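You operate a simulated robot arm through the tools that you are given. There is no shell and no other tool. Be economical: measure what you need, move in short steps, check, and stop when the job is done.

You run a simulated two-armed robot. Do the job below in one go: nothing can be reset, and whatever is moved stays where it is left.

Task
Take the grey weight from the top of the long table and put it on the sleeve well. Take the teal sleeve and leave it on the top of the line table. Take the date tile and leave it on the shelf of the tray bench. Take the tag on the top of the coder bench and put it away on the low shelf by the belt. Fetch the ink bottle from the top of the coder bench and stand it on the shelf of the coder bench. Put the lot tile labelled "Lot 26" from the top of the long table on the spur spot w35 and the lot tile that says "Lot 59" in the grey low bin. Open the turn plate. Do these in any order. Set down upright: grey weight, ink bottle. The turn plate goes anticlockwise seen from above.

It is judged by the outcome, as a careful person would: the job done as asked, and still so three seconds after it is handed in. It fails if anything else is knocked over, pushed out of place, dropped, spilled or broken.

Robot
Two 7-joint arms with two-finger grippers on one trunk, on a base that drives. Base frame: it is fixed to the floor where the robot stands at the start and does not move with it; the origin is under the middle of the robot, x ahead of it, y to its left, z up; the surface under the hand at the start is at about z = 0.85. Readings come in m, degrees, newtons and seconds.
The left shoulder is at the start at [0.078, 0.151, 0.988], the right one opposite. With the tool pointing down near the work surface each hand reaches from about 0.24 to 0.78 m from the robot's upright axis, wherever it stands, measured 20 degrees to its own side. Places, roughly: date tile [2.75, 6.25, 0.75]; grey weight [0.5, 0, 0.75]; ink bottle [3, 6.75, 0.75]; lot tile [0.5, 0.25, 0.75]; low bin (24x20x10 cm) [0.7, 0.1, 0.9]; low shelf by the belt (48x22 cm) [3.1, 2.94, 0.34]; shelf of the coder bench [3.3, 6.5, 0.3]; shelf of the tray bench [4, 8.6, 0.3]; sleeve well (22x17 cm) [3.22, -3.38, 0.96]; spur spot W35 (23x19 cm) [1.96, 3.08, 0.96]; tag [3, 6.25, 0.75]; teal sleeve [0.5, 0.25, 1]; top of the line table [1.5, -2.4, 0.8]; turn plate [0.4, 0.7, 0.9]. Payload 2.54 kg a hand.
Tool frame (each hand has its own): the origin (TCP) lies between the finger pads and is the grasp point; the fingertips stand 0.03 m ahead of it; z points along the fingers, y is the line along which they close. The gripper opens to 0.116 m. The gripper's body begins 0.095 m behind the TCP.
Orientation is told as [roll, pitch, yaw] about the base's x, y, z axes, in that order, counted from this pose: with the fingers straight down and closing along the base's y, the tool's x points along the base's -x, its y along +y and its z along -z.

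Tools
- The arms move only by the tool play_rows. It takes "left_motion", "right_motion" or both (then of equal length, played together; a hand with none holds still); each is a list of rows, each a list of 7 numbers: the closure, from 0 (fully open) to 1 (shut), then the shift along the base's x, y, z in m, then the turn, a rotation vector about the base's x, y, z in degrees. In form: [[hand, x, y, z, wx, wy, wz], ...]. A call has 1 to 12 rows; each row shifts and turns the commanded pose from where the row before left it. Each row takes 0.2 s and may step no farther than 0.05 m and 8.6 degrees from the row before; otherwise, or with a gripper value out of range, the whole call is refused. A pose out of reach is approached as far as the arm can. The call stops where the force on the tool passes 40 N (or 10 N more than at its start, if that is more) or the arm is blocked; 0.2 s more then pass. The fingers move at their own pace (about 0.072 m/s each) and stop on an object; they squeeze with about 25 N. The grip force told is the motor's: it shows also when the fingers shut on nothing. Time passes only in rows, and 0.2 s behind the last, so rows that do not move let the fingers close. It gives the time, the measured TCP pose, the force on the tool (base axes), the opening and the grip force at its end, in the units of the frame above (readings bear some noise), with the torque about the TCP (base axes, N m) and any sound that the robot's microphone picked up, and new pictures: "pictures" is both (left out), scene, wrist or none (wrist: the cameras of the hands that moved).
- Cameras (640 x 400 px; columns grow to the right, rows downward): "scene" is now at [0.1407, 0.0598, 1.1351]; the picture's right is [0.63, -0.78, 0.00], its down [-0.24, -0.20, -0.95] and it looks along [0.74, 0.60, -0.31] (base axes); focal length 214 px, centre (320, 200). "left" rides on the left gripper at [0.069, 0.015, -0.122] in its tool frame; the picture's right is [-0.21, 0.98, 0.00], its down [-0.83, -0.18, -0.53] and it looks along [-0.52, -0.11, 0.85] (tool axes); focal length 251 px, centre (320, 200). "right" rides on the right gripper at [0.069, -0.015, -0.122] in its tool frame; the picture's right is [0.21, 0.98, 0.00], its down [-0.83, 0.18, -0.53] and it looks along [-0.52, 0.11, 0.85] (tool axes); focal length 251 px, centre (320, 200). There is no depth. A picture from a camera that has moved, and an enlarged one, comes with that camera's place and axes in the base frame and with its lens.
- slide_trunk(by): slides the trunk up (or, below 0, down) by that many m; the arms and the scene camera ride with it, the base frame stays. It gives what a move gives, with no picture.
- roll_base(legs): drives the robot by 1 to 6 legs, each [ahead, left, turn to the left] in m, m and degrees, along the robot's own axes; the way and the turn of a leg run together, so that a leg with both is an arc; at most 1.5 m and 180 degrees a leg. The arms and the cameras ride along, it lands a little off, and it stops where it bumps. It gives what a move gives, and a new picture of the scene camera.
- aim_head(pan, tilt): turns the head with the scene camera to pan (to the left, within 80 degrees either way) and tilt (down, from -29 to 69), counted from straight ahead of the robot. It gives what a move gives, and a new picture of the scene camera.
- inspect(camera, box): a new picture of the part [left, top, right, bottom] of that camera's present view, enlarged. No time passes.
- finish_job(): hands the job in; it is judged then, once.

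Go step by step. Nothing tells you exact positions but the pictures and the camera data: compare them with the known pose of the tool, close in by small moves and look again before you grip or let go. The budget is 217 turns and 260 pictures, counting those below and the enlarged ones. Unless the task says otherwise, let go and move clear before handing in, and close with one line.

The tools are called after "Emit:" as a command line: name --argument value ..., lists and objects as JSON in quotes. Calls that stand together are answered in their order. play_rows: Moves the arms, as the interface text tells. Its arguments: {"type":"object","properties":{"left_motion":{"type":"array","items":{"type":"array","items":{"type":"number"}}},"right_motion":{"type":"array","items":{"type":"array","items":{"type":"number"}}},"pictures":{"type":"string","enum":["both","scene","wrist","none"]}},"required":[]} The other tools are called the same way: slide_trunk (by) slides the trunk up or down; roll_base (legs) drives the base; aim_head (pan, tilt) turns the head that bears the scene camera; inspect (camera, box) takes an enlarged picture of a part of a camera's view; finish_job () hands the job in.

At the start:

```text
time: 0.0
left_tcp_pos: [0.355, 0.3921, 1.1699]
left_orientation: [0.1, -0.1, 0.0]
left_force: [-0.6, 0.1, -0.7]
left_ft_torque: [0.03, 0.01, 0.0]
left_gripper_width: 0.1162
left_gripper_force: 0.2
right_tcp_pos: [0.3276, 0.0643, 1.0873]
right_orientation: [0.1, -0.1, 0.0]
right_force: [0.0, -0.6, 0.2]
right_ft_torque: [0.01, 0.0, 0.02]
right_gripper_width: 0.1161
right_gripper_force: 0.2
trunk travel left (down, up): [-0.225, 0.064]
robot x, y, heading: [0.0018, -0.0, -0.1]
head pan, tilt: [38.9, 18.3]
```

scene: 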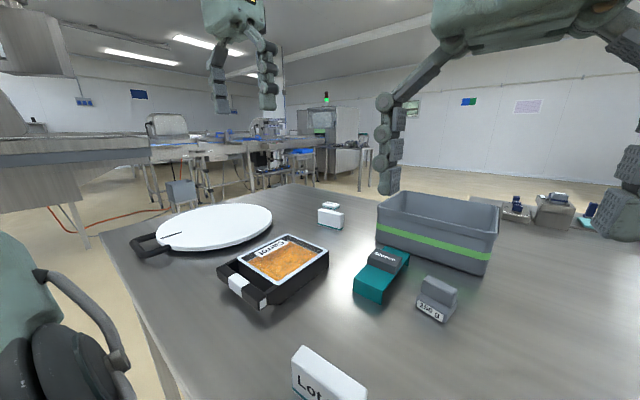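
right: 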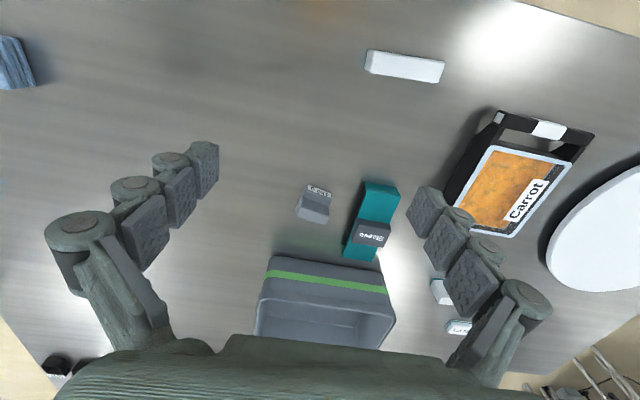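
left: 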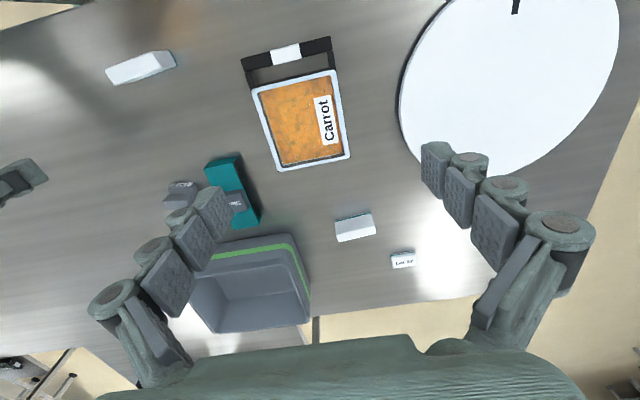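

I see the long table with the turn plate, carrot tray, teal sleeve, grey weight, bin and several white tiles. I'll enlarge parts of the views to read the labels before moving.

Emit:
inspect --camera "scene" --box '[280, 180, 520, 400]'

Emit:
inspect --camera "left" --box '[100, 150, 440, 340]'

Emit:
inspect --camera "scene" --box '[100, 180, 360, 320]'

```text
1.82 times, centred on (400, 290) of scene
camera zoom: at [0.1407, 0.0598, 1.1351], right [0.63, -0.78, 0.0], down [-0.24, -0.2, -0.95], along [0.74, 0.6, -0.31], focal length 390 px, centre (174, 36)
```

zoom: 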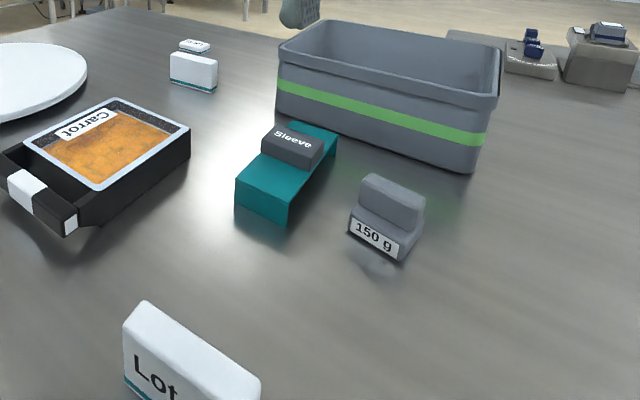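

```text
1.88 times, centred on (270, 245) of left
camera zoom: at [0.2834, 0.4065, 1.2901], right [0.21, 0.98, 0.0], down [0.83, -0.18, 0.53], along [0.52, -0.11, -0.85], focal length 473 px, centre (414, 115)
```

zoom: 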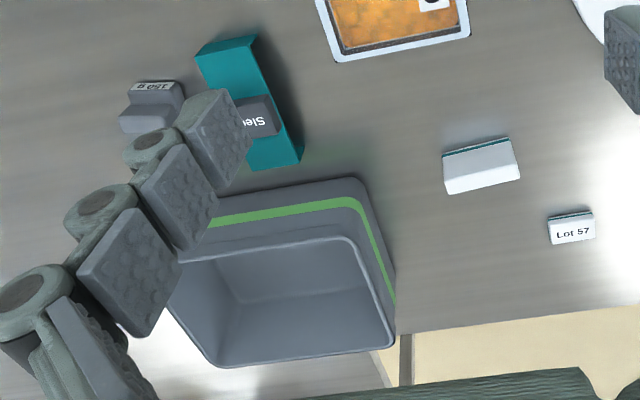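

```text
2.46 times, centred on (230, 250) of scene
camera zoom: at [0.1407, 0.0598, 1.1351], right [0.63, -0.78, 0.0], down [-0.24, -0.2, -0.95], along [0.74, 0.6, -0.31], focal length 528 px, centre (542, 77)
```

zoom: 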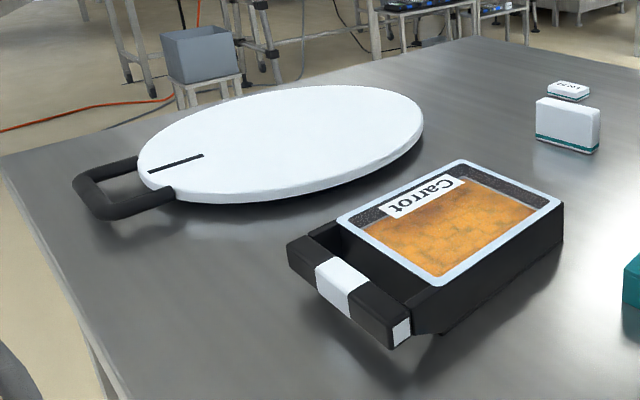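

The two larger lot tiles aren't readable yet; I'll tilt the head down to see the near table.

Emit:
aim_head --pan 30 --tilt 50

Emit:
aim_head --pan -20 --tilt 25

```text
time: 1.0
left_tcp_pos: [0.3531, 0.3923, 1.1691]
left_orientation: [0.0, 0.0, -0.1]
left_force: [0.4, 0.1, -0.3]
left_ft_torque: [-0.02, 0.02, -0.02]
left_gripper_width: 0.1162
left_gripper_force: 0.1
right_tcp_pos: [0.3291, 0.0634, 1.0866]
right_orientation: [-0.1, 0.1, -0.3]
right_force: [47.9, -4.2, -28.0]
right_ft_torque: [1.47, 4.17, 1.89]
right_gripper_width: 0.1158
right_gripper_force: 0.0
trunk travel left (down, up): [-0.225, 0.064]
robot x, y, heading: [0.0029, -0.0012, -0.0]
head pan, tilt: [30.0, 50.0]
camera scene: at [0.1427, 0.0478, 1.108], right [0.53, -0.85, 0.0], down [-0.49, -0.31, -0.82], along [0.69, 0.43, -0.58], focal length 214 px, centre (320, 200)
```

scene: 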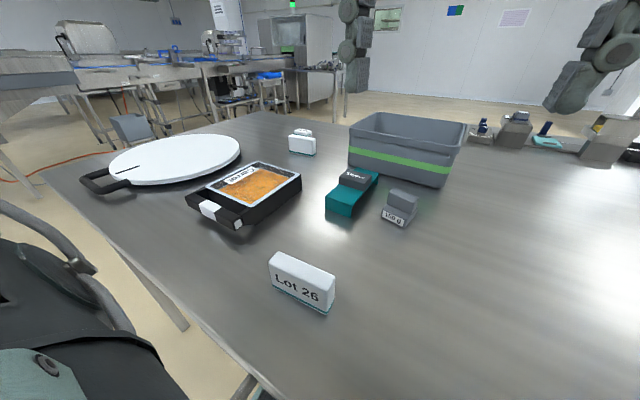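

```text
time: 2.1
left_tcp_pos: [0.3535, 0.3905, 1.1686]
left_orientation: [0.0, 0.1, 0.0]
left_force: [-1.1, 0.1, 0.7]
left_ft_torque: [0.0, -0.01, 0.02]
left_gripper_width: 0.1161
left_gripper_force: 0.0
right_tcp_pos: [0.3273, 0.0634, 1.0882]
right_orientation: [0.0, 0.0, -0.1]
right_force: [0.2, 0.2, 0.3]
right_ft_torque: [-0.04, 0.0, 0.01]
right_gripper_width: 0.116
right_gripper_force: 0.0
trunk travel left (down, up): [-0.225, 0.064]
robot x, y, heading: [-0.0036, 0.0031, -0.1]
head pan, tilt: [-20.0, 25.0]
camera scene: at [0.1547, -0.0303, 1.1242], right [-0.34, -0.94, 0.0], down [-0.4, 0.14, -0.91], along [0.85, -0.31, -0.42], focal length 214 px, centre (320, 200)
```

scene: 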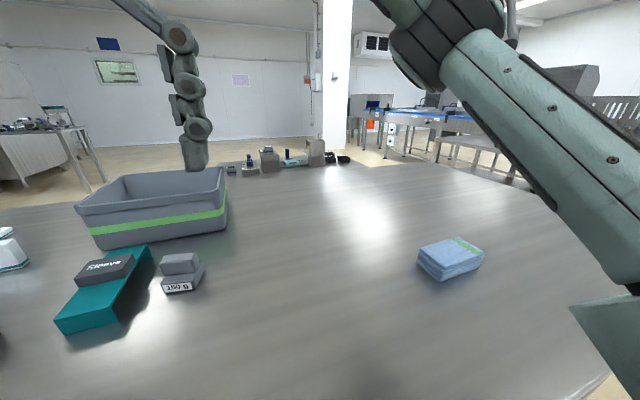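

Lot 26 stands near (0.26, 0.16), a turned-away tile stands near (0.61, 0.41), Lot 57 lies behind it. I'll swing the left hand over the unread tile, turned -90°, to read its far face.

Emit:
play_rows --left_motion '[[0, 0.0273, 0.0055, -0.006, 0, 0, -8.2], [0, 0.0273, 0.0055, -0.006, 0, 0, -8.2], [0, 0.0273, 0.0055, -0.006, 0, 0, -8.2], [0, 0.0273, 0.0055, -0.006, 0, 0, -8.2], [0, 0.0273, 0.0055, -0.006, 0, 0, -8.2], [0, 0.0273, 0.0055, -0.006, 0, 0, -8.2], [0, 0.0273, 0.0055, -0.006, 0, 0, -8.2], [0, 0.0273, 0.0055, -0.006, 0, 0, -8.2], [0, 0.0273, 0.0055, -0.006, 0, 0, -8.2], [0, 0.0273, 0.0055, -0.006, 0, 0, -8.2], [0, 0.0273, 0.0055, -0.006, 0, 0, -8.0]]' --pictures "wrist"

```text
time: 4.5
left_tcp_pos: [0.6245, 0.446, 1.0797]
left_orientation: [0.2, 0.0, -90.1]
left_force: [0.0, -0.4, -0.4]
left_ft_torque: [-0.03, 0.02, 0.0]
left_gripper_width: 0.1157
left_gripper_force: 0.0
left hand out of reach, approached as far as the arm can: row 10, 11
right_tcp_pos: [0.3273, 0.0654, 1.0886]
right_orientation: [-0.1, -0.1, 0.0]
right_force: [0.3, 0.1, -0.5]
right_ft_torque: [0.0, 0.04, 0.0]
right_gripper_width: 0.1161
right_gripper_force: 0.0
trunk travel left (down, up): [-0.225, 0.064]
robot x, y, heading: [0.0012, -0.0029, -0.1]
head pan, tilt: [-20.0, 25.0]
camera left: at [0.6388, 0.5155, 1.2006], right [0.98, -0.22, 0.0], down [-0.18, -0.83, 0.53], along [-0.11, -0.52, -0.85], focal length 251 px, centre (320, 200)
```

left: 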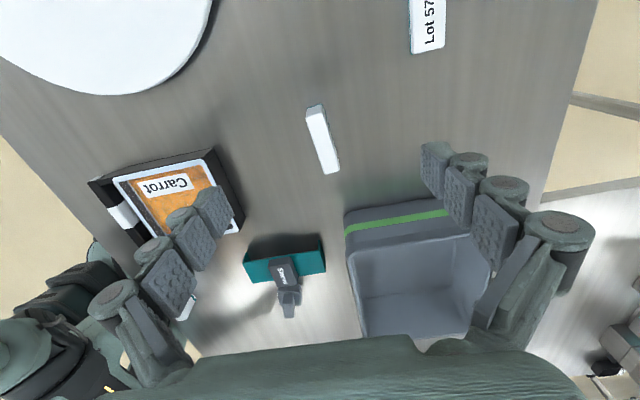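

The unread tile is at about (0.62, 0.42), long side along y. I'll bring the left hand down above it with the fingers closing along x and check.

Emit:
play_rows --left_motion '[[0.3, -0.005, -0.008, -0.035, 0, 0, 0], [0.3, 0, -0.008, -0.035, 0, 0, 0], [0.3, 0, -0.008, -0.035, 0, 0, 0], [0.3, 0, 0, -0.02, 0, 0, 0]]' --pictures "wrist"

```text
time: 5.5
left_tcp_pos: [0.6192, 0.4226, 0.954]
left_orientation: [0.0, -0.1, -90.0]
left_force: [-1.2, -0.2, -0.2]
left_ft_torque: [-0.02, -0.01, -0.02]
left_gripper_width: 0.0812
left_gripper_force: 0.1
right_tcp_pos: [0.3275, 0.0647, 1.089]
right_orientation: [0.0, 0.0, -0.1]
right_force: [-1.7, 0.2, -0.2]
right_ft_torque: [-0.02, -0.03, 0.04]
right_gripper_width: 0.116
right_gripper_force: 0.1
trunk travel left (down, up): [-0.225, 0.064]
robot x, y, heading: [-0.0009, -0.0001, -0.1]
head pan, tilt: [-20.0, 25.0]
camera left: at [0.633, 0.491, 1.0754], right [0.98, -0.21, 0.0], down [-0.18, -0.83, 0.53], along [-0.11, -0.52, -0.85], focal length 251 px, centre (320, 200)
```

left: 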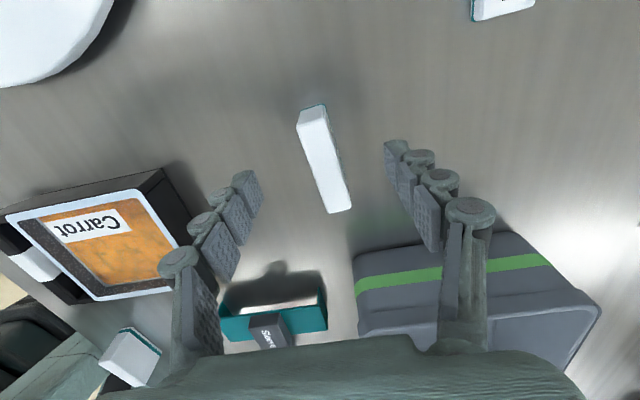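

The tile is centred between the fingers to within a few mm. I'll lower and grip it.

Emit:
play_rows --left_motion '[[0.3, 0.003, -0.003, -0.035, 0, 0, 4], [0.3, 0, 0, -0.03, 0, 0, 0], [1, 0, 0, 0, 0, 0, 0], [1, 0, 0, 0, 0, 0, 0], [1, 0, 0, 0, 0, 0, 0]]' --pictures "wrist"

```text
time: 6.8
left_tcp_pos: [0.6222, 0.4192, 0.8899]
left_orientation: [0.1, 0.0, -86.0]
left_force: [1.0, 0.3, 0.6]
left_ft_torque: [0.02, -0.01, 0.0]
left_gripper_width: 0.0212
left_gripper_force: 25.0
right_tcp_pos: [0.3261, 0.0637, 1.0882]
right_orientation: [0.0, 0.0, 0.1]
right_force: [0.3, -0.2, -0.5]
right_ft_torque: [0.02, -0.02, -0.03]
right_gripper_width: 0.116
right_gripper_force: 0.1
trunk travel left (down, up): [-0.225, 0.064]
robot x, y, heading: [0.0026, 0.0027, 0.1]
head pan, tilt: [-20.0, 25.0]
camera left: at [0.6316, 0.4891, 1.0106], right [0.99, -0.15, 0.0], down [-0.12, -0.84, 0.53], along [-0.08, -0.53, -0.85], focal length 251 px, centre (320, 200)
```

left: 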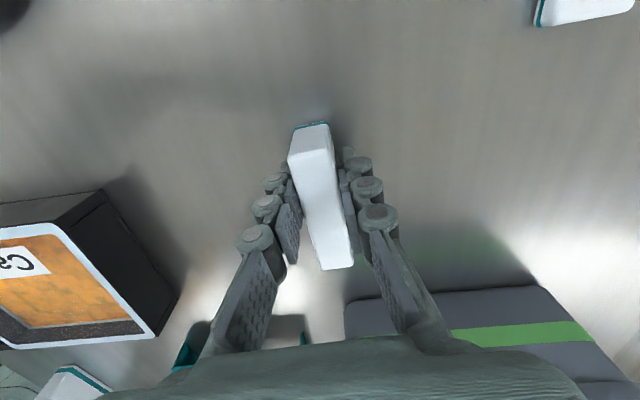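

Gripped (21 mm). I'll lift it, draw it back and turn it so the hidden face comes toward the head camera.

Emit:
play_rows --left_motion '[[1, 0, 0, 0.05, 0, 0, 0], [1, 0, 0, 0.05, 0, 0, 0], [1, -0.01, 0, 0.05, 0, 0, -8.5], [1, -0.02, 0, 0.03, 0, 0, -8.5], [1, -0.03, 0, 0.01, 0, 0, -8.5], [1, -0.03, 0, 0, 0, 0, -8.5], [1, -0.03, 0, 0, 0, 0, -8.5], [1, -0.02, 0, 0, 0, 0, -8.5], [1, 0, 0, 0, 0, 0, -8.5], [1, 0, 0, 0, 0, 0, -8.5]]' --pictures "none"

Emit:
aim_head --pan 25 --tilt 20

```text
refused: row 3 steps farther than a row can; nothing moved
```

```text
time: 7.9
left_tcp_pos: [0.6227, 0.4194, 0.8898]
left_orientation: [0.1, 0.0, -86.0]
left_force: [-0.2, -0.5, 1.0]
left_ft_torque: [0.0, 0.03, 0.02]
left_gripper_width: 0.021
left_gripper_force: 25.2
right_tcp_pos: [0.3284, 0.064, 1.0881]
right_orientation: [0.0, 0.0, -0.1]
right_force: [0.5, -0.2, 1.0]
right_ft_torque: [0.02, 0.0, 0.0]
right_gripper_width: 0.1159
right_gripper_force: 0.1
trunk travel left (down, up): [-0.225, 0.064]
robot x, y, heading: [0.0016, 0.0015, -0.0]
head pan, tilt: [25.0, 20.0]
camera scene: at [0.1526, 0.0404, 1.1323], right [0.42, -0.91, 0.0], down [-0.31, -0.14, -0.94], along [0.85, 0.4, -0.34], focal length 214 px, centre (320, 200)
```

scene: 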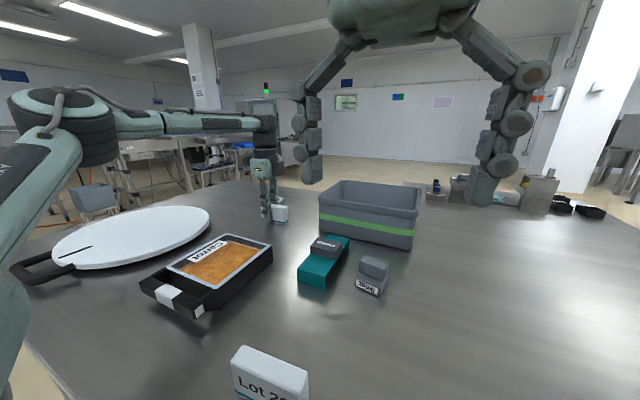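

Emit:
play_rows --left_motion '[[1, 0, 0, 0.045, 0, 0, 0], [1, 0, 0, 0.045, 0, 0, 0], [1, -0.01, 0, 0.045, 0, 0, -8.5], [1, -0.02, 0, 0.03, 0, 0, -8.5], [1, -0.03, 0, 0.01, 0, 0, -8.5], [1, -0.03, 0, 0, 0, 0, -8.5], [1, -0.03, 0, 0, 0, 0, -8.5], [1, -0.02, 0, 0, 0, 0, -8.5], [1, 0, 0, 0, 0, 0, -8.5], [1, 0, 0, 0, 0, 0, -8.5]]' --pictures "scene"

```text
time: 10.1
left_tcp_pos: [0.4822, 0.4196, 1.0645]
left_orientation: [-0.1, 0.0, -154.3]
left_force: [0.3, 0.1, -0.2]
left_ft_torque: [0.01, 0.04, 0.03]
left_gripper_width: 0.0209
left_gripper_force: 25.1
right_tcp_pos: [0.328, 0.0634, 1.0884]
right_orientation: [0.0, 0.0, -0.1]
right_force: [0.1, 0.2, 0.0]
right_ft_torque: [0.03, -0.02, -0.04]
right_gripper_width: 0.1162
right_gripper_force: 0.0
trunk travel left (down, up): [-0.225, 0.064]
robot x, y, heading: [-0.0011, 0.0016, -0.1]
head pan, tilt: [25.0, 20.0]
camera scene: at [0.1525, 0.0405, 1.1323], right [0.42, -0.91, 0.0], down [-0.31, -0.14, -0.94], along [0.85, 0.4, -0.34], focal length 214 px, centre (320, 200)
```

scene: 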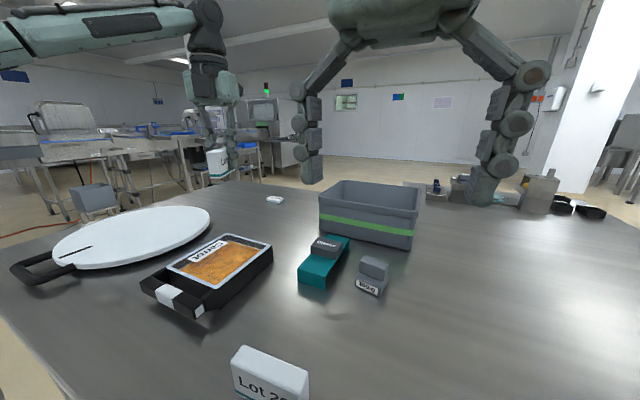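

Emit:
inspect --camera "scene" --box '[180, 130, 270, 190]'

Emit:
inspect --camera "right" --box '[420, 180, 640, 400]'

```text
6.67 times, centred on (225, 160) of scene
camera zoom: at [0.1525, 0.0405, 1.1323], right [0.42, -0.91, 0.0], down [-0.31, -0.14, -0.94], along [0.85, 0.4, -0.34], focal length 1430 px, centre (953, 467)
```

zoom: 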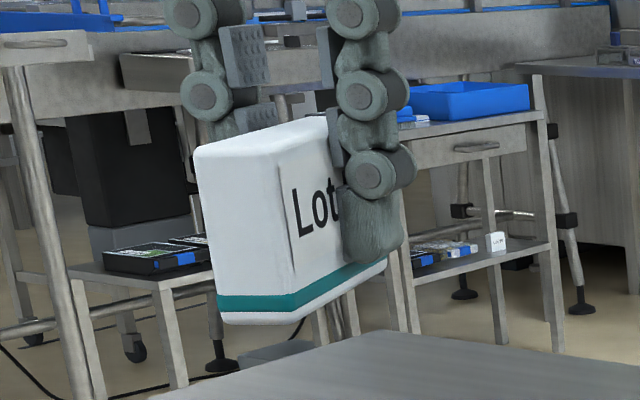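

```text
1.82 times, centred on (530, 290) of right
camera zoom: at [0.259, 0.0484, 1.2099], right [-0.21, 0.98, 0.0], down [0.83, 0.18, 0.53], along [0.52, 0.11, -0.85], focal length 457 px, centre (-62, 36)
```

zoom: 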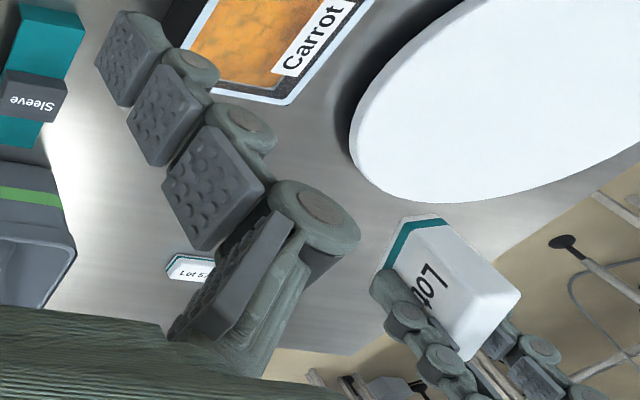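

The finger covers the digits; I'll turn a bit further to see past it.

Emit:
play_rows --left_motion '[[1, -0.02, 0, 0, 0, 0, -8.5], [1, -0.02, 0, 0, 0, 0, -8.5], [1, -0.02, 0, 0, 0, 0, -8.5], [1, -0.02, 0, 0, 0, 0, -8.5], [1, 0, 0, 0, 0, 0, -8.5]]' --pictures "none"

Emit:
inspect --camera "scene" --box '[130, 130, 250, 210]'

```text
time: 11.3
left_tcp_pos: [0.4019, 0.4197, 1.0647]
left_orientation: [-0.1, 0.1, 163.6]
left_force: [0.9, 0.0, -0.4]
left_ft_torque: [0.01, 0.02, 0.0]
left_gripper_width: 0.0211
left_gripper_force: 25.0
right_tcp_pos: [0.3272, 0.0638, 1.0879]
right_orientation: [-0.1, 0.1, 0.0]
right_force: [0.7, 0.4, -1.0]
right_ft_torque: [0.01, 0.01, -0.01]
right_gripper_width: 0.1161
right_gripper_force: 0.1
trunk travel left (down, up): [-0.225, 0.064]
robot x, y, heading: [0.0004, -0.0024, 0.3]
head pan, tilt: [25.0, 20.0]
```

```text
5.00 times, centred on (190, 170) of scene
camera zoom: at [0.1527, 0.0405, 1.1323], right [0.42, -0.91, 0.0], down [-0.31, -0.14, -0.94], along [0.85, 0.4, -0.34], focal length 1072 px, centre (970, 350)
```

zoom: 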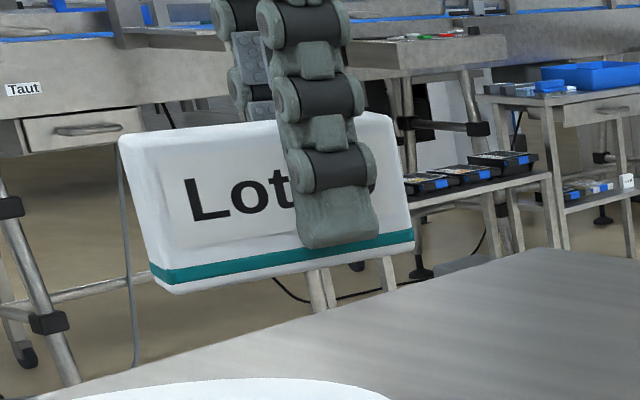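

The right digit's edge is just showing; another ~40° turn should reveal it.

Emit:
play_rows --left_motion '[[1, 0, 0, 0, 0, 0, -8.5], [1, 0, 0, 0, 0, 0, -8.5], [1, 0, 0, 0, 0, 0, -8.5], [1, 0, 0, 0, 0, 0, -8.5], [1, 0, 0, 0, 0, 0, -8.5], [1, 0, 0, 0, 0, 0, -8.5]]' --pictures "none"

Emit:
inspect --camera "scene" --box '[130, 130, 250, 210]'

```text
time: 12.7
left_tcp_pos: [0.3401, 0.2225, 0.9939]
left_orientation: [-0.1, 0.0, 112.6]
left_force: [-0.3, -0.7, -0.2]
left_ft_torque: [0.02, 0.02, 0.0]
left_gripper_width: 0.0208
left_gripper_force: 25.3
left hand out of reach, approached as far as the arm can: row 1, 2, 3, 4, 5, 6
right_tcp_pos: [0.3271, 0.0634, 1.0871]
right_orientation: [0.0, 0.0, 0.0]
right_force: [1.0, 0.1, 0.9]
right_ft_torque: [0.03, 0.01, 0.02]
right_gripper_width: 0.1159
right_gripper_force: 0.1
trunk travel left (down, up): [-0.225, 0.064]
robot x, y, heading: [-0.0026, 0.0019, -0.0]
head pan, tilt: [25.0, 20.0]
```

```text
5.00 times, centred on (190, 170) of scene
camera zoom: at [0.1526, 0.0403, 1.1323], right [0.42, -0.91, 0.0], down [-0.31, -0.14, -0.94], along [0.85, 0.4, -0.34], focal length 1072 px, centre (970, 350)
```

zoom: 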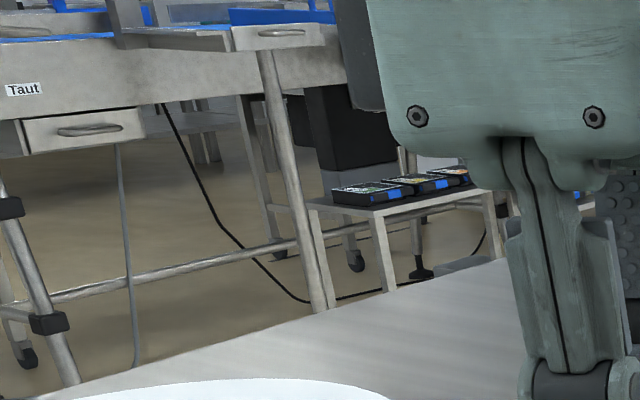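

The arm wandered at its joint limit (no contact felt). I'll look at the whole picture before continuing.

Emit:
inspect --camera "scene" --box '[0, 0, 640, 400]'

```text
1.00 times, centred on (320, 200) of scene (not enlarged: the box is as wide or as high as the picture)
camera zoom: at [0.1526, 0.0403, 1.1323], right [0.42, -0.91, 0.0], down [-0.31, -0.14, -0.94], along [0.85, 0.4, -0.34], focal length 214 px, centre (320, 200)
```

zoom: 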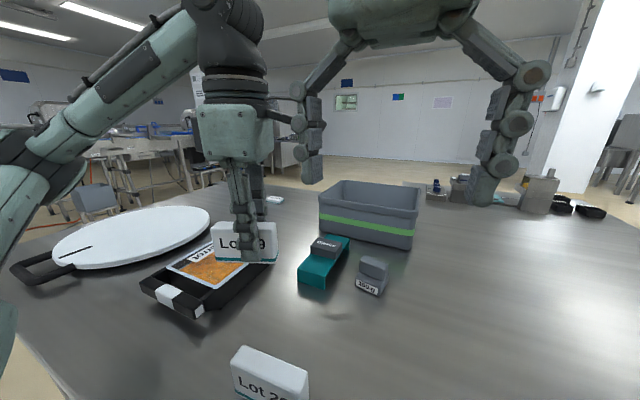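

Emit:
inspect --camera "scene" --box '[200, 205, 290, 270]'

Emit:
inspect --camera "right" --box '[0, 0, 640, 400]'

```text
6.15 times, centred on (245, 238) of scene
camera zoom: at [0.1526, 0.0403, 1.1323], right [0.42, -0.91, 0.0], down [-0.31, -0.14, -0.94], along [0.85, 0.4, -0.34], focal length 1320 px, centre (782, -31)
```

zoom: 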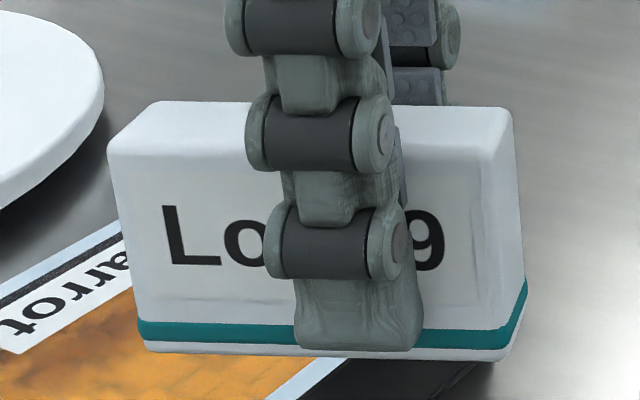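

```text
1.00 times, centred on (320, 200) of right (not enlarged: the box is as wide or as high as the picture)
camera zoom: at [0.2591, 0.0482, 1.2099], right [-0.21, 0.98, 0.0], down [0.83, 0.18, 0.53], along [0.52, 0.11, -0.85], focal length 251 px, centre (320, 200)
```

zoom: 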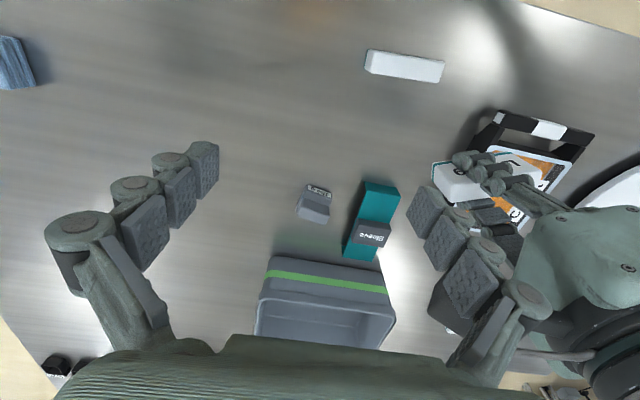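

It reads "Lot ?9", so this is Lot 59. I'll raise it, unwind the wrist and move the right hand aside on the way to the bin.

Emit:
play_rows --left_motion '[[1, 0, 0.0, 0.03, 0, 0, 4], [1, 0, 0.01, 0.03, 0, 0, 8], [1, 0.01, 0.02, 0.02, 0, 0, 8], [1, 0.02, 0.02, 0.02, 0, 0, 8], [1, 0.02, 0.02, 0, 0, 0, 8], [1, 0.02, 0.01, 0, 0, 0, 8], [1, 0.02, 0, 0, 0, 0, 8], [1, 0.02, 0, 0, 0, 0, 8], [1, 0.02, 0, 0, 0, 0, 8], [1, 0.02, 0, 0, 0, 0, 8]]' --right_motion '[[0, 0, -0.02, 0.01, 0, 0, 0], [0, 0, -0.03, 0.01, 0, 0, 0], [0, 0, -0.03, 0, 0, 0, 0], [0, 0, -0.03, 0, 0, 0, 0], [0, 0, -0.03, 0, 0, 0, 0], [0, 0, -0.03, 0, 0, 0, 0], [0, 0, -0.03, 0, 0, 0, 0], [0, 0, 0, 0, 0, 0, 0], [0, 0, 0, 0, 0, 0, 0], [0, 0, 0, 0, 0, 0, 0]]' --pictures "scene"

```text
time: 14.9
left_tcp_pos: [0.4911, 0.3024, 1.0951]
left_orientation: [0.0, 0.1, -171.3]
left_force: [1.0, -0.5, -0.8]
left_ft_torque: [0.0, 0.02, -0.01]
left_gripper_width: 0.021
left_gripper_force: 25.1
right_tcp_pos: [0.3284, -0.1358, 1.1084]
right_orientation: [0.0, 0.0, 0.0]
right_force: [-0.2, 0.0, -0.6]
right_ft_torque: [0.0, 0.01, 0.01]
right_gripper_width: 0.116
right_gripper_force: 0.1
trunk travel left (down, up): [-0.225, 0.064]
robot x, y, heading: [-0.0015, -0.0015, -0.1]
head pan, tilt: [25.0, 20.0]
camera scene: at [0.1528, 0.0404, 1.1322], right [0.42, -0.91, 0.0], down [-0.31, -0.14, -0.94], along [0.85, 0.4, -0.34], focal length 214 px, centre (320, 200)
```

scene: 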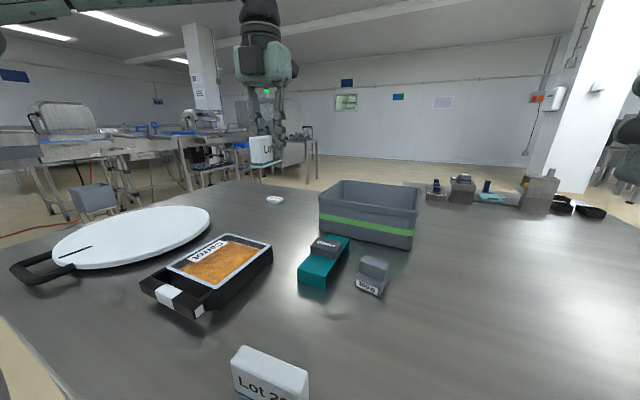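

Bin's near wall is at x≈0.64, spanning y 0.03–0.26. I'll carry the tile over its middle and look down.

Emit:
play_rows --left_motion '[[1, 0.028, -0.019, -0.004, 0, 0, 0], [1, 0.028, -0.019, -0.004, 0, 0, 0], [1, 0.028, -0.019, -0.004, 0, 0, 0], [1, 0.028, -0.019, -0.004, 0, 0, 0], [1, 0.028, -0.019, -0.004, 0, 0, 0], [1, 0.028, -0.019, -0.004, 0, 0, 0], [1, 0.028, -0.019, -0.004, 0, 0, 0], [1, 0.028, -0.019, -0.004, 0, 0, 0]]'

```text
time: 16.7
left_tcp_pos: [0.6094, 0.2215, 1.0309]
left_orientation: [0.0, 0.1, -171.5]
left_force: [-0.1, 0.0, -0.8]
left_ft_torque: [0.02, -0.02, 0.03]
left_gripper_width: 0.021
left_gripper_force: 25.0
left hand out of reach, approached as far as the arm can: row 4, 5, 6, 7, 8
right_tcp_pos: [0.3287, -0.1355, 1.1086]
right_orientation: [-0.1, 0.0, 0.0]
right_force: [-0.3, -0.4, -0.2]
right_ft_torque: [0.0, 0.01, -0.02]
right_gripper_width: 0.1161
right_gripper_force: 0.1
trunk travel left (down, up): [-0.225, 0.064]
robot x, y, heading: [-0.0022, 0.0007, 0.2]
head pan, tilt: [25.0, 20.0]
camera scene: at [0.1525, 0.0405, 1.1323], right [0.42, -0.91, 0.0], down [-0.31, -0.14, -0.94], along [0.85, 0.4, -0.34], focal length 214 px, centre (320, 200)
camera left: at [0.6783, 0.2164, 1.1514], right [-0.07, -1.0, 0.0], down [-0.84, 0.06, 0.53], along [-0.53, 0.04, -0.85], focal length 251 px, centre (320, 200)
```

scene: 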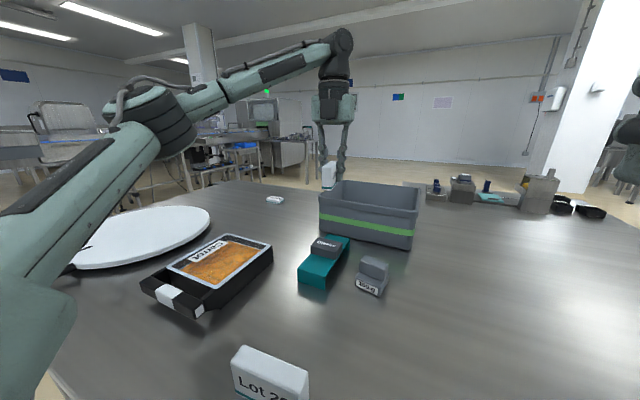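
left: 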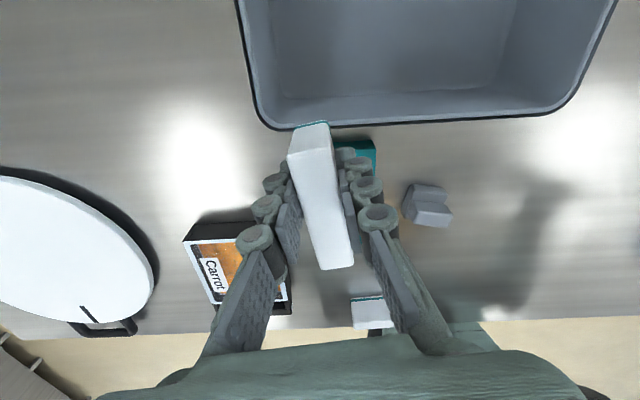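

The wrist twist limits the reach. I'll back off, unwind to -90° and then reach in.

Emit:
play_rows --left_motion '[[1, -0.02, 0, 0.02, 0, 0, 8.2], [1, -0.02, 0, 0.02, 0, 0, 8.2], [1, 0, 0, 0, 0, 0, 8.2], [1, 0, 0, 0, 0, 0, 8.2], [1, 0, 0, 0, 0, 0, 8.2], [1, 0, 0, 0, 0, 0, 8.2], [1, 0, -0.01, 0, 0, 0, 8.2], [1, 0.03, -0.01, 0, 0, 0, 8.2], [1, 0.03, -0.01, 0, 0, 0, 8.2], [1, 0.03, -0.01, 0, 0, 0, 8.2], [1, 0.03, -0.01, 0, 0, 0, 0], [1, 0.03, -0.01, -0.005, 0, 0, 0]]' --pictures "wrist"

```text
time: 19.3
left_tcp_pos: [0.6131, 0.2262, 1.0305]
left_orientation: [0.1, 0.0, -89.4]
left_force: [-0.5, -0.4, 0.0]
left_ft_torque: [0.03, 0.02, 0.04]
left_gripper_width: 0.0208
left_gripper_force: 24.9
left hand out of reach, approached as far as the arm can: row 8, 9, 10, 11, 12
right_tcp_pos: [0.3273, -0.1364, 1.1095]
right_orientation: [0.0, 0.1, 0.1]
right_force: [0.0, 0.3, -0.2]
right_ft_torque: [0.02, 0.01, -0.02]
right_gripper_width: 0.1159
right_gripper_force: 0.1
trunk travel left (down, up): [-0.225, 0.064]
robot x, y, heading: [-0.0017, 0.0005, -0.0]
head pan, tilt: [25.0, 20.0]
camera left: at [0.625, 0.2945, 1.151], right [0.98, -0.2, 0.0], down [-0.17, -0.83, 0.53], along [-0.11, -0.52, -0.85], focal length 251 px, centre (320, 200)
```

left: 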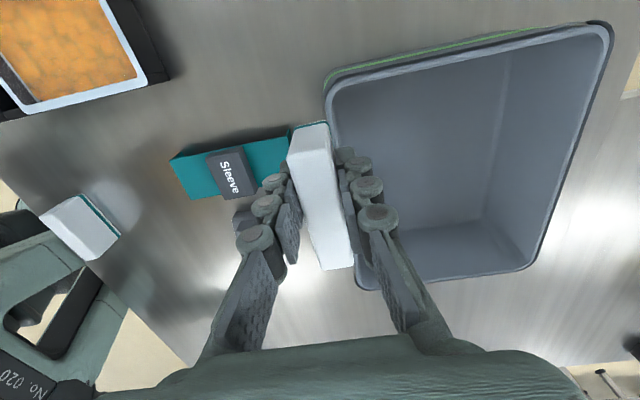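

At this height the arm is out of reach; raising the trunk will help. I'll raise it 6 cm and try again.

Emit:
slide_trunk --by 0.06

Emit:
play_rows --left_motion '[[1, 0.0, 0, -0.04, 0, 0, 0], [1, 0.02, -0.015, -0.035, 0, 0, 0], [1, 0.03, -0.015, 0, 0, 0, 0], [1, 0.03, -0.015, 0, 0, 0, 0], [1, 0.03, -0.01, 0, 0, 0, 0]]' --pictures "wrist"

```text
time: 20.3
left_tcp_pos: [0.6124, 0.2259, 1.0893]
left_orientation: [0.1, 0.0, -89.4]
left_force: [-0.6, -0.4, -0.5]
left_ft_torque: [0.01, 0.0, 0.03]
left_gripper_width: 0.021
left_gripper_force: 25.0
right_tcp_pos: [0.329, -0.1348, 1.1681]
right_orientation: [0.0, -0.1, 0.0]
right_force: [-0.2, 0.4, 0.3]
right_ft_torque: [0.0, 0.02, -0.02]
right_gripper_width: 0.1162
right_gripper_force: 0.0
trunk travel left (down, up): [-0.285, 0.004]
robot x, y, heading: [0.0002, -0.0015, 0.2]
head pan, tilt: [25.0, 20.0]
```

```text
time: 21.5
left_tcp_pos: [0.6417, 0.2159, 1.0027]
left_orientation: [0.1, -0.2, -89.6]
left_force: [0.4, -0.8, -0.5]
left_ft_torque: [0.01, -0.01, 0.02]
left_gripper_width: 0.0207
left_gripper_force: 25.1
left hand out of reach, approached as far as the arm can: row 3, 4, 5
right_tcp_pos: [0.3279, -0.1356, 1.1673]
right_orientation: [0.0, -0.1, 0.0]
right_force: [0.4, -0.1, -0.2]
right_ft_torque: [-0.01, -0.01, 0.02]
right_gripper_width: 0.1159
right_gripper_force: 0.0
trunk travel left (down, up): [-0.285, 0.004]
robot x, y, heading: [-0.0009, -0.0011, 0.1]
head pan, tilt: [25.0, 20.0]
camera left: at [0.6544, 0.2846, 1.122], right [0.98, -0.21, 0.0], down [-0.18, -0.83, 0.54], along [-0.11, -0.52, -0.84], focal length 251 px, centre (320, 200)
```

left: 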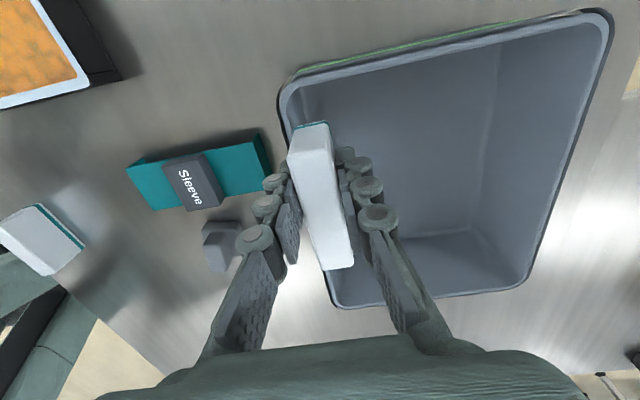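

Still short by ~8 cm. I'll tilt the fingers forward, which extends the reach over the rim.

Emit:
play_rows --left_motion '[[1, -0.01, 0, 0.015, 0, -8, 0], [1, 0, 0, 0.005, 0, -8, 0], [1, 0.02, -0.005, 0, 0, -8, 0], [1, 0.03, -0.015, 0, 0, -4, 0], [1, 0.03, -0.015, 0, 0, 0, 0], [1, 0.02, -0.01, 0, 0, 0, 0]]' --pictures "both"

```text
time: 22.9
left_tcp_pos: [0.7267, 0.1759, 1.0207]
left_orientation: [28.2, -0.4, -89.5]
left_force: [-0.1, -1.0, 0.0]
left_ft_torque: [0.02, 0.01, -0.02]
left_gripper_width: 0.0211
left_gripper_force: 24.7
left hand out of reach, approached as far as the arm can: row 6
right_tcp_pos: [0.3278, -0.1358, 1.1692]
right_orientation: [0.0, 0.0, 0.0]
right_force: [0.0, -0.4, 0.1]
right_ft_torque: [0.05, -0.04, -0.01]
right_gripper_width: 0.1159
right_gripper_force: 0.1
trunk travel left (down, up): [-0.285, 0.004]
robot x, y, heading: [-0.0027, -0.0018, -0.0]
head pan, tilt: [25.0, 20.0]
camera scene: at [0.1525, 0.0407, 1.1923], right [0.42, -0.91, 0.0], down [-0.31, -0.14, -0.94], along [0.85, 0.4, -0.34], focal length 214 px, centre (320, 200)
camera left: at [0.6792, 0.245, 1.1341], right [0.86, -0.2, 0.46], down [-0.41, -0.83, 0.39], along [0.3, -0.52, -0.8], focal length 251 px, centre (320, 200)
```

scene: 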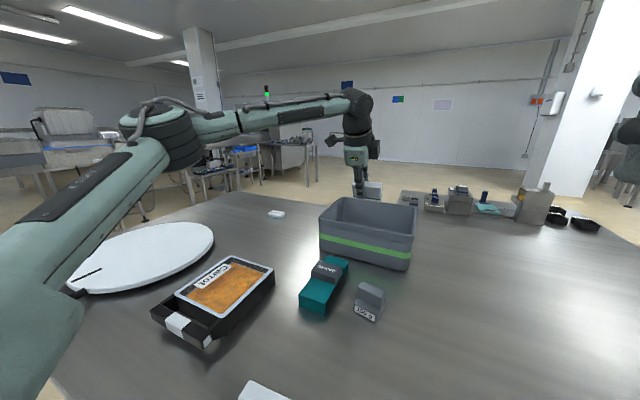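
left: 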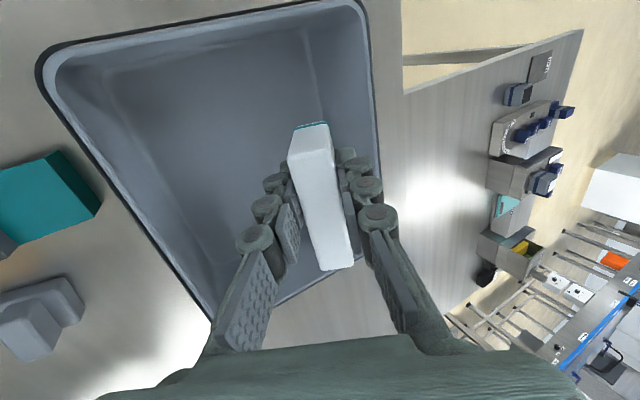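

It's over the bin interior. I'll lower it, partly righting the tilt, until near the floor.

Emit:
play_rows --left_motion '[[1, 0.005, 0, -0.04, 0, 0, 0], [1, 0.0, 0, -0.035, 0, 7, 0], [1, 0.0, 0, -0.02, 0, 7, 0], [1, 0, 0, -0.01, 0, 7, 0], [1, 0, 0, -0.01, 0, 7, 0]]' --pictures "wrist"

```text
time: 24.1
left_tcp_pos: [0.6551, 0.2244, 0.9085]
left_orientation: [0.1, -0.3, -89.4]
left_force: [0.5, -0.1, -0.1]
left_ft_torque: [0.01, 0.03, -0.02]
left_gripper_width: 0.0211
left_gripper_force: 24.7
left hand out of reach, approached as far as the arm can: row 2, 3, 4, 5
right_tcp_pos: [0.3276, -0.1352, 1.1687]
right_orientation: [0.0, 0.1, -0.1]
right_force: [-0.4, -0.2, 0.0]
right_ft_torque: [0.0, 0.0, 0.03]
right_gripper_width: 0.1161
right_gripper_force: 0.0
trunk travel left (down, up): [-0.285, 0.004]
robot x, y, heading: [-0.0004, -0.0004, -0.2]
head pan, tilt: [25.0, 20.0]
camera left: at [0.6678, 0.2931, 1.0286], right [0.98, -0.21, 0.0], down [-0.17, -0.83, 0.54], along [-0.11, -0.52, -0.84], focal length 251 px, centre (320, 200)
```

left: 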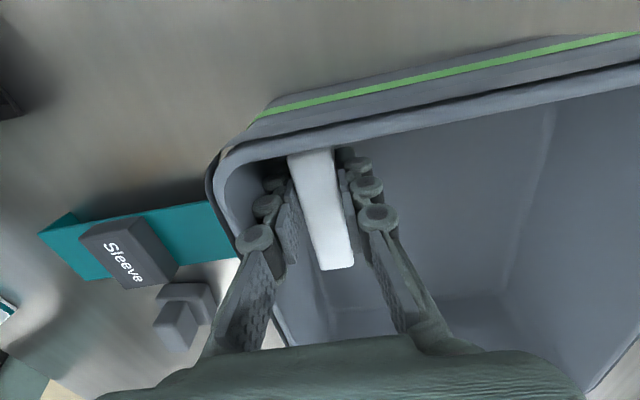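

It drifted toward the near-left corner, though inside. I'll tilt a little again and move it clear of the wall.

Emit:
play_rows --left_motion '[[1, 0.0, -0.01, 0.01, 0, -7, 0], [1, 0.02, -0.02, 0, 0, -7, 0], [1, 0.02, -0.02, 0.0, 0, -2, 0], [1, 0.01, -0.01, 0, 0, 0, 0]]' --pictures "wrist"

```text
time: 25.1
left_tcp_pos: [0.6897, 0.1796, 0.9191]
left_orientation: [16.3, -0.2, -89.5]
left_force: [-0.1, 0.2, -0.8]
left_ft_torque: [0.02, -0.02, -0.02]
left_gripper_width: 0.0209
left_gripper_force: 24.9
left hand out of reach, approached as far as the arm can: row 3, 4
right_tcp_pos: [0.3298, -0.136, 1.1688]
right_orientation: [0.0, 0.0, 0.0]
right_force: [-0.3, 1.6, 1.0]
right_ft_torque: [0.0, -0.02, -0.03]
right_gripper_width: 0.1161
right_gripper_force: 0.1
trunk travel left (down, up): [-0.285, 0.004]
robot x, y, heading: [-0.0029, 0.0021, 0.0]
head pan, tilt: [25.0, 20.0]
camera left: at [0.6677, 0.2475, 1.0391], right [0.94, -0.21, 0.27], down [-0.32, -0.83, 0.47], along [0.13, -0.52, -0.84], focal length 251 px, centre (320, 200)
```

left: 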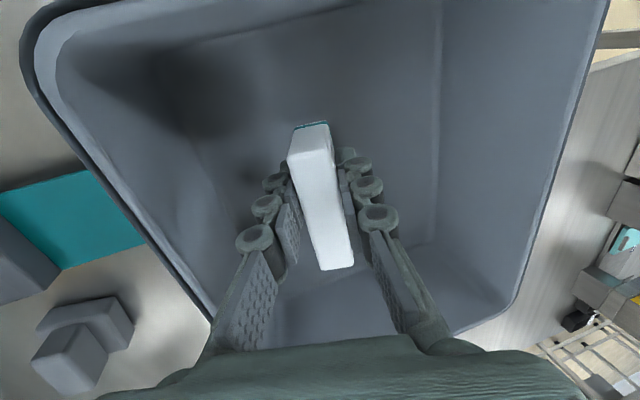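

Well inside now. I'll lower onto the floor, release with a modest opening, and lift out.

Emit:
play_rows --left_motion '[[1, 0.0, 0, -0.012, 0, 0, 0], [1, 0.0, 0, -0.008, 0, 0, 0], [0.5, 0, 0, 0, 0, 0, 0], [0.5, 0, 0, 0, 0, 0, 0]]' --pictures "wrist"

```text
time: 26.1
left_tcp_pos: [0.6882, 0.1792, 0.8988]
left_orientation: [16.2, -0.3, -89.6]
left_force: [1.0, -0.6, -0.2]
left_ft_torque: [-0.01, -0.01, -0.01]
left_gripper_width: 0.0579
left_gripper_force: 0.0
right_tcp_pos: [0.3275, -0.1361, 1.1687]
right_orientation: [0.0, 0.0, 0.0]
right_force: [0.8, 0.7, -1.1]
right_ft_torque: [0.03, 0.01, -0.02]
right_gripper_width: 0.116
right_gripper_force: 0.0
trunk travel left (down, up): [-0.285, 0.004]
robot x, y, heading: [-0.0006, 0.0034, -0.0]
head pan, tilt: [25.0, 20.0]
camera left: at [0.6666, 0.2487, 1.0189], right [0.94, -0.21, 0.27], down [-0.32, -0.83, 0.47], along [0.13, -0.52, -0.84], focal length 251 px, centre (320, 200)
```

left: 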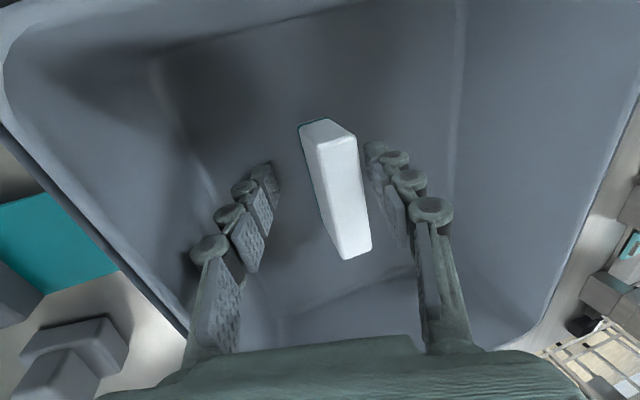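

Lot 59 stands in the bin. I'll lift out vertically.

Emit:
play_rows --left_motion '[[0.5, 0.002, 0, 0.03, 0, -2, 0], [0.5, 0.003, 0, 0.03, 0, -3, 0], [0.5, 0.003, 0, 0.03, 0, -3, 0], [0.5, 0, 0, 0.03, 0, -2, 0], [0.5, -0.02, 0, 0.03, 0, 0, 0]]' --pictures "wrist"

```text
time: 27.3
left_tcp_pos: [0.6763, 0.1777, 1.0496]
left_orientation: [26.1, -0.2, -89.6]
left_force: [-0.5, 0.9, -0.1]
left_ft_torque: [-0.03, 0.02, -0.01]
left_gripper_width: 0.058
left_gripper_force: 0.1
right_tcp_pos: [0.3282, -0.1351, 1.1696]
right_orientation: [0.1, 0.0, 0.0]
right_force: [0.9, 0.4, 0.8]
right_ft_torque: [0.0, -0.05, 0.0]
right_gripper_width: 0.1158
right_gripper_force: 0.1
trunk travel left (down, up): [-0.285, 0.004]
robot x, y, heading: [0.0002, 0.0043, 0.2]
head pan, tilt: [25.0, 20.0]
camera left: at [0.6337, 0.2469, 1.1638], right [0.88, -0.21, 0.43], down [-0.39, -0.83, 0.4], along [0.27, -0.52, -0.81], focal length 251 px, centre (320, 200)
```

left: 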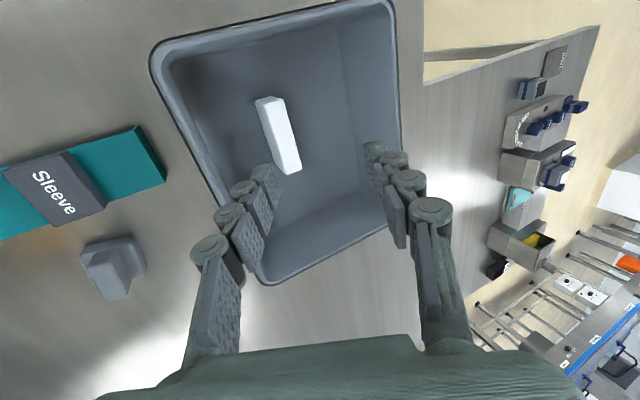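

Next the turn plate: its handle sits on the near side around (0.22, 0.67). I'll bring the left hand back level and shift the base left for a good view and reach.

Emit:
play_rows --left_motion '[[0, -0.025, 0.014, 0.01, 0, 6.5, 0], [0, -0.025, 0.014, 0.01, 0, 6.5, 0], [0, -0.025, 0.014, 0.01, 0, 6.5, 0], [0, -0.025, 0.014, 0.01, 0, 6.5, 0], [0, -0.025, 0.014, 0.01, 0, 0, 8.5], [0, -0.025, 0.014, 0.01, 0, 0, 8.5], [0, -0.025, 0.014, 0.01, 0, 0, 8.5], [0, -0.025, 0.014, 0.01, 0, 0, 8.5], [0, -0.025, 0.014, 0.01, 0, 0, 8.5], [0, -0.025, 0.014, 0.01, 0, 0, 8.5], [0, -0.025, 0.014, 0, 0, 0, 8.5], [0, -0.025, 0.014, 0, 0, 0, 8.5]]' --pictures "none"

Emit:
roll_base --legs '[[0, 0.35, 0]]'

Emit:
aim_head --pan 40 --tilt 35

```text
time: 29.9
left_tcp_pos: [0.3753, 0.3461, 1.1496]
left_orientation: [0.1, -0.1, -21.2]
left_force: [0.2, 0.7, -0.3]
left_ft_torque: [0.0, -0.01, 0.02]
left_gripper_width: 0.1159
left_gripper_force: 0.0
right_tcp_pos: [0.327, -0.1353, 1.1697]
right_orientation: [0.1, 0.0, -0.1]
right_force: [0.1, 0.7, 0.9]
right_ft_torque: [-0.06, 0.02, 0.01]
right_gripper_width: 0.116
right_gripper_force: 0.0
trunk travel left (down, up): [-0.285, 0.004]
robot x, y, heading: [0.0025, 0.0006, -0.0]
head pan, tilt: [25.0, 20.0]
```

```text
time: 33.8
left_tcp_pos: [0.3777, 0.695, 1.1485]
left_orientation: [-0.1, 0.0, -21.6]
left_force: [0.0, 0.4, 0.2]
left_ft_torque: [-0.01, 0.01, 0.01]
left_gripper_width: 0.1162
left_gripper_force: 0.1
right_tcp_pos: [0.3279, 0.2119, 1.1672]
right_orientation: [0.0, 0.0, -0.1]
right_force: [0.3, 0.2, 0.1]
right_ft_torque: [-0.04, 0.0, -0.04]
right_gripper_width: 0.1158
right_gripper_force: 0.0
trunk travel left (down, up): [-0.285, 0.004]
robot x, y, heading: [-0.0019, 0.3454, -0.2]
head pan, tilt: [25.0, 20.0]
camera scene: at [0.1527, 0.3888, 1.1923], right [0.42, -0.91, 0.0], down [-0.31, -0.14, -0.94], along [0.85, 0.4, -0.34], focal length 214 px, centre (320, 200)
```

scene: 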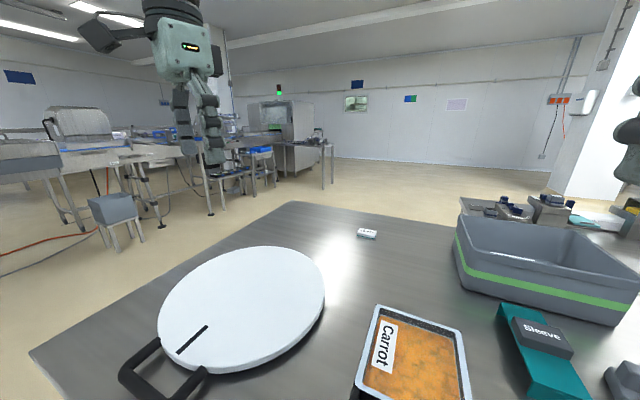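

```text
time: 34.6
left_tcp_pos: [0.3772, 0.6934, 1.149]
left_orientation: [0.0, 0.0, -21.5]
left_force: [0.6, -0.2, -0.1]
left_ft_torque: [0.0, 0.0, -0.02]
left_gripper_width: 0.1161
left_gripper_force: 0.1
right_tcp_pos: [0.3296, 0.2132, 1.1698]
right_orientation: [0.0, 0.0, 0.0]
right_force: [-0.1, -0.3, 0.4]
right_ft_torque: [0.0, 0.0, 0.01]
right_gripper_width: 0.116
right_gripper_force: 0.0
trunk travel left (down, up): [-0.285, 0.004]
robot x, y, heading: [0.0011, 0.3468, 0.1]
head pan, tilt: [40.0, 35.0]
camera scene: at [0.1358, 0.4059, 1.1685], right [0.64, -0.77, 0.0], down [-0.44, -0.37, -0.82], along [0.63, 0.53, -0.57], focal length 214 px, centre (320, 200)
```

scene: 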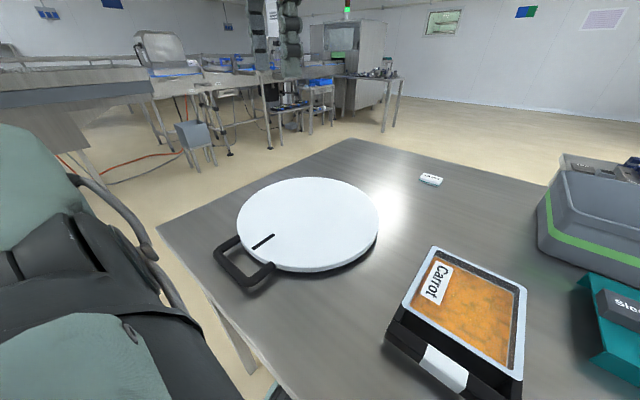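

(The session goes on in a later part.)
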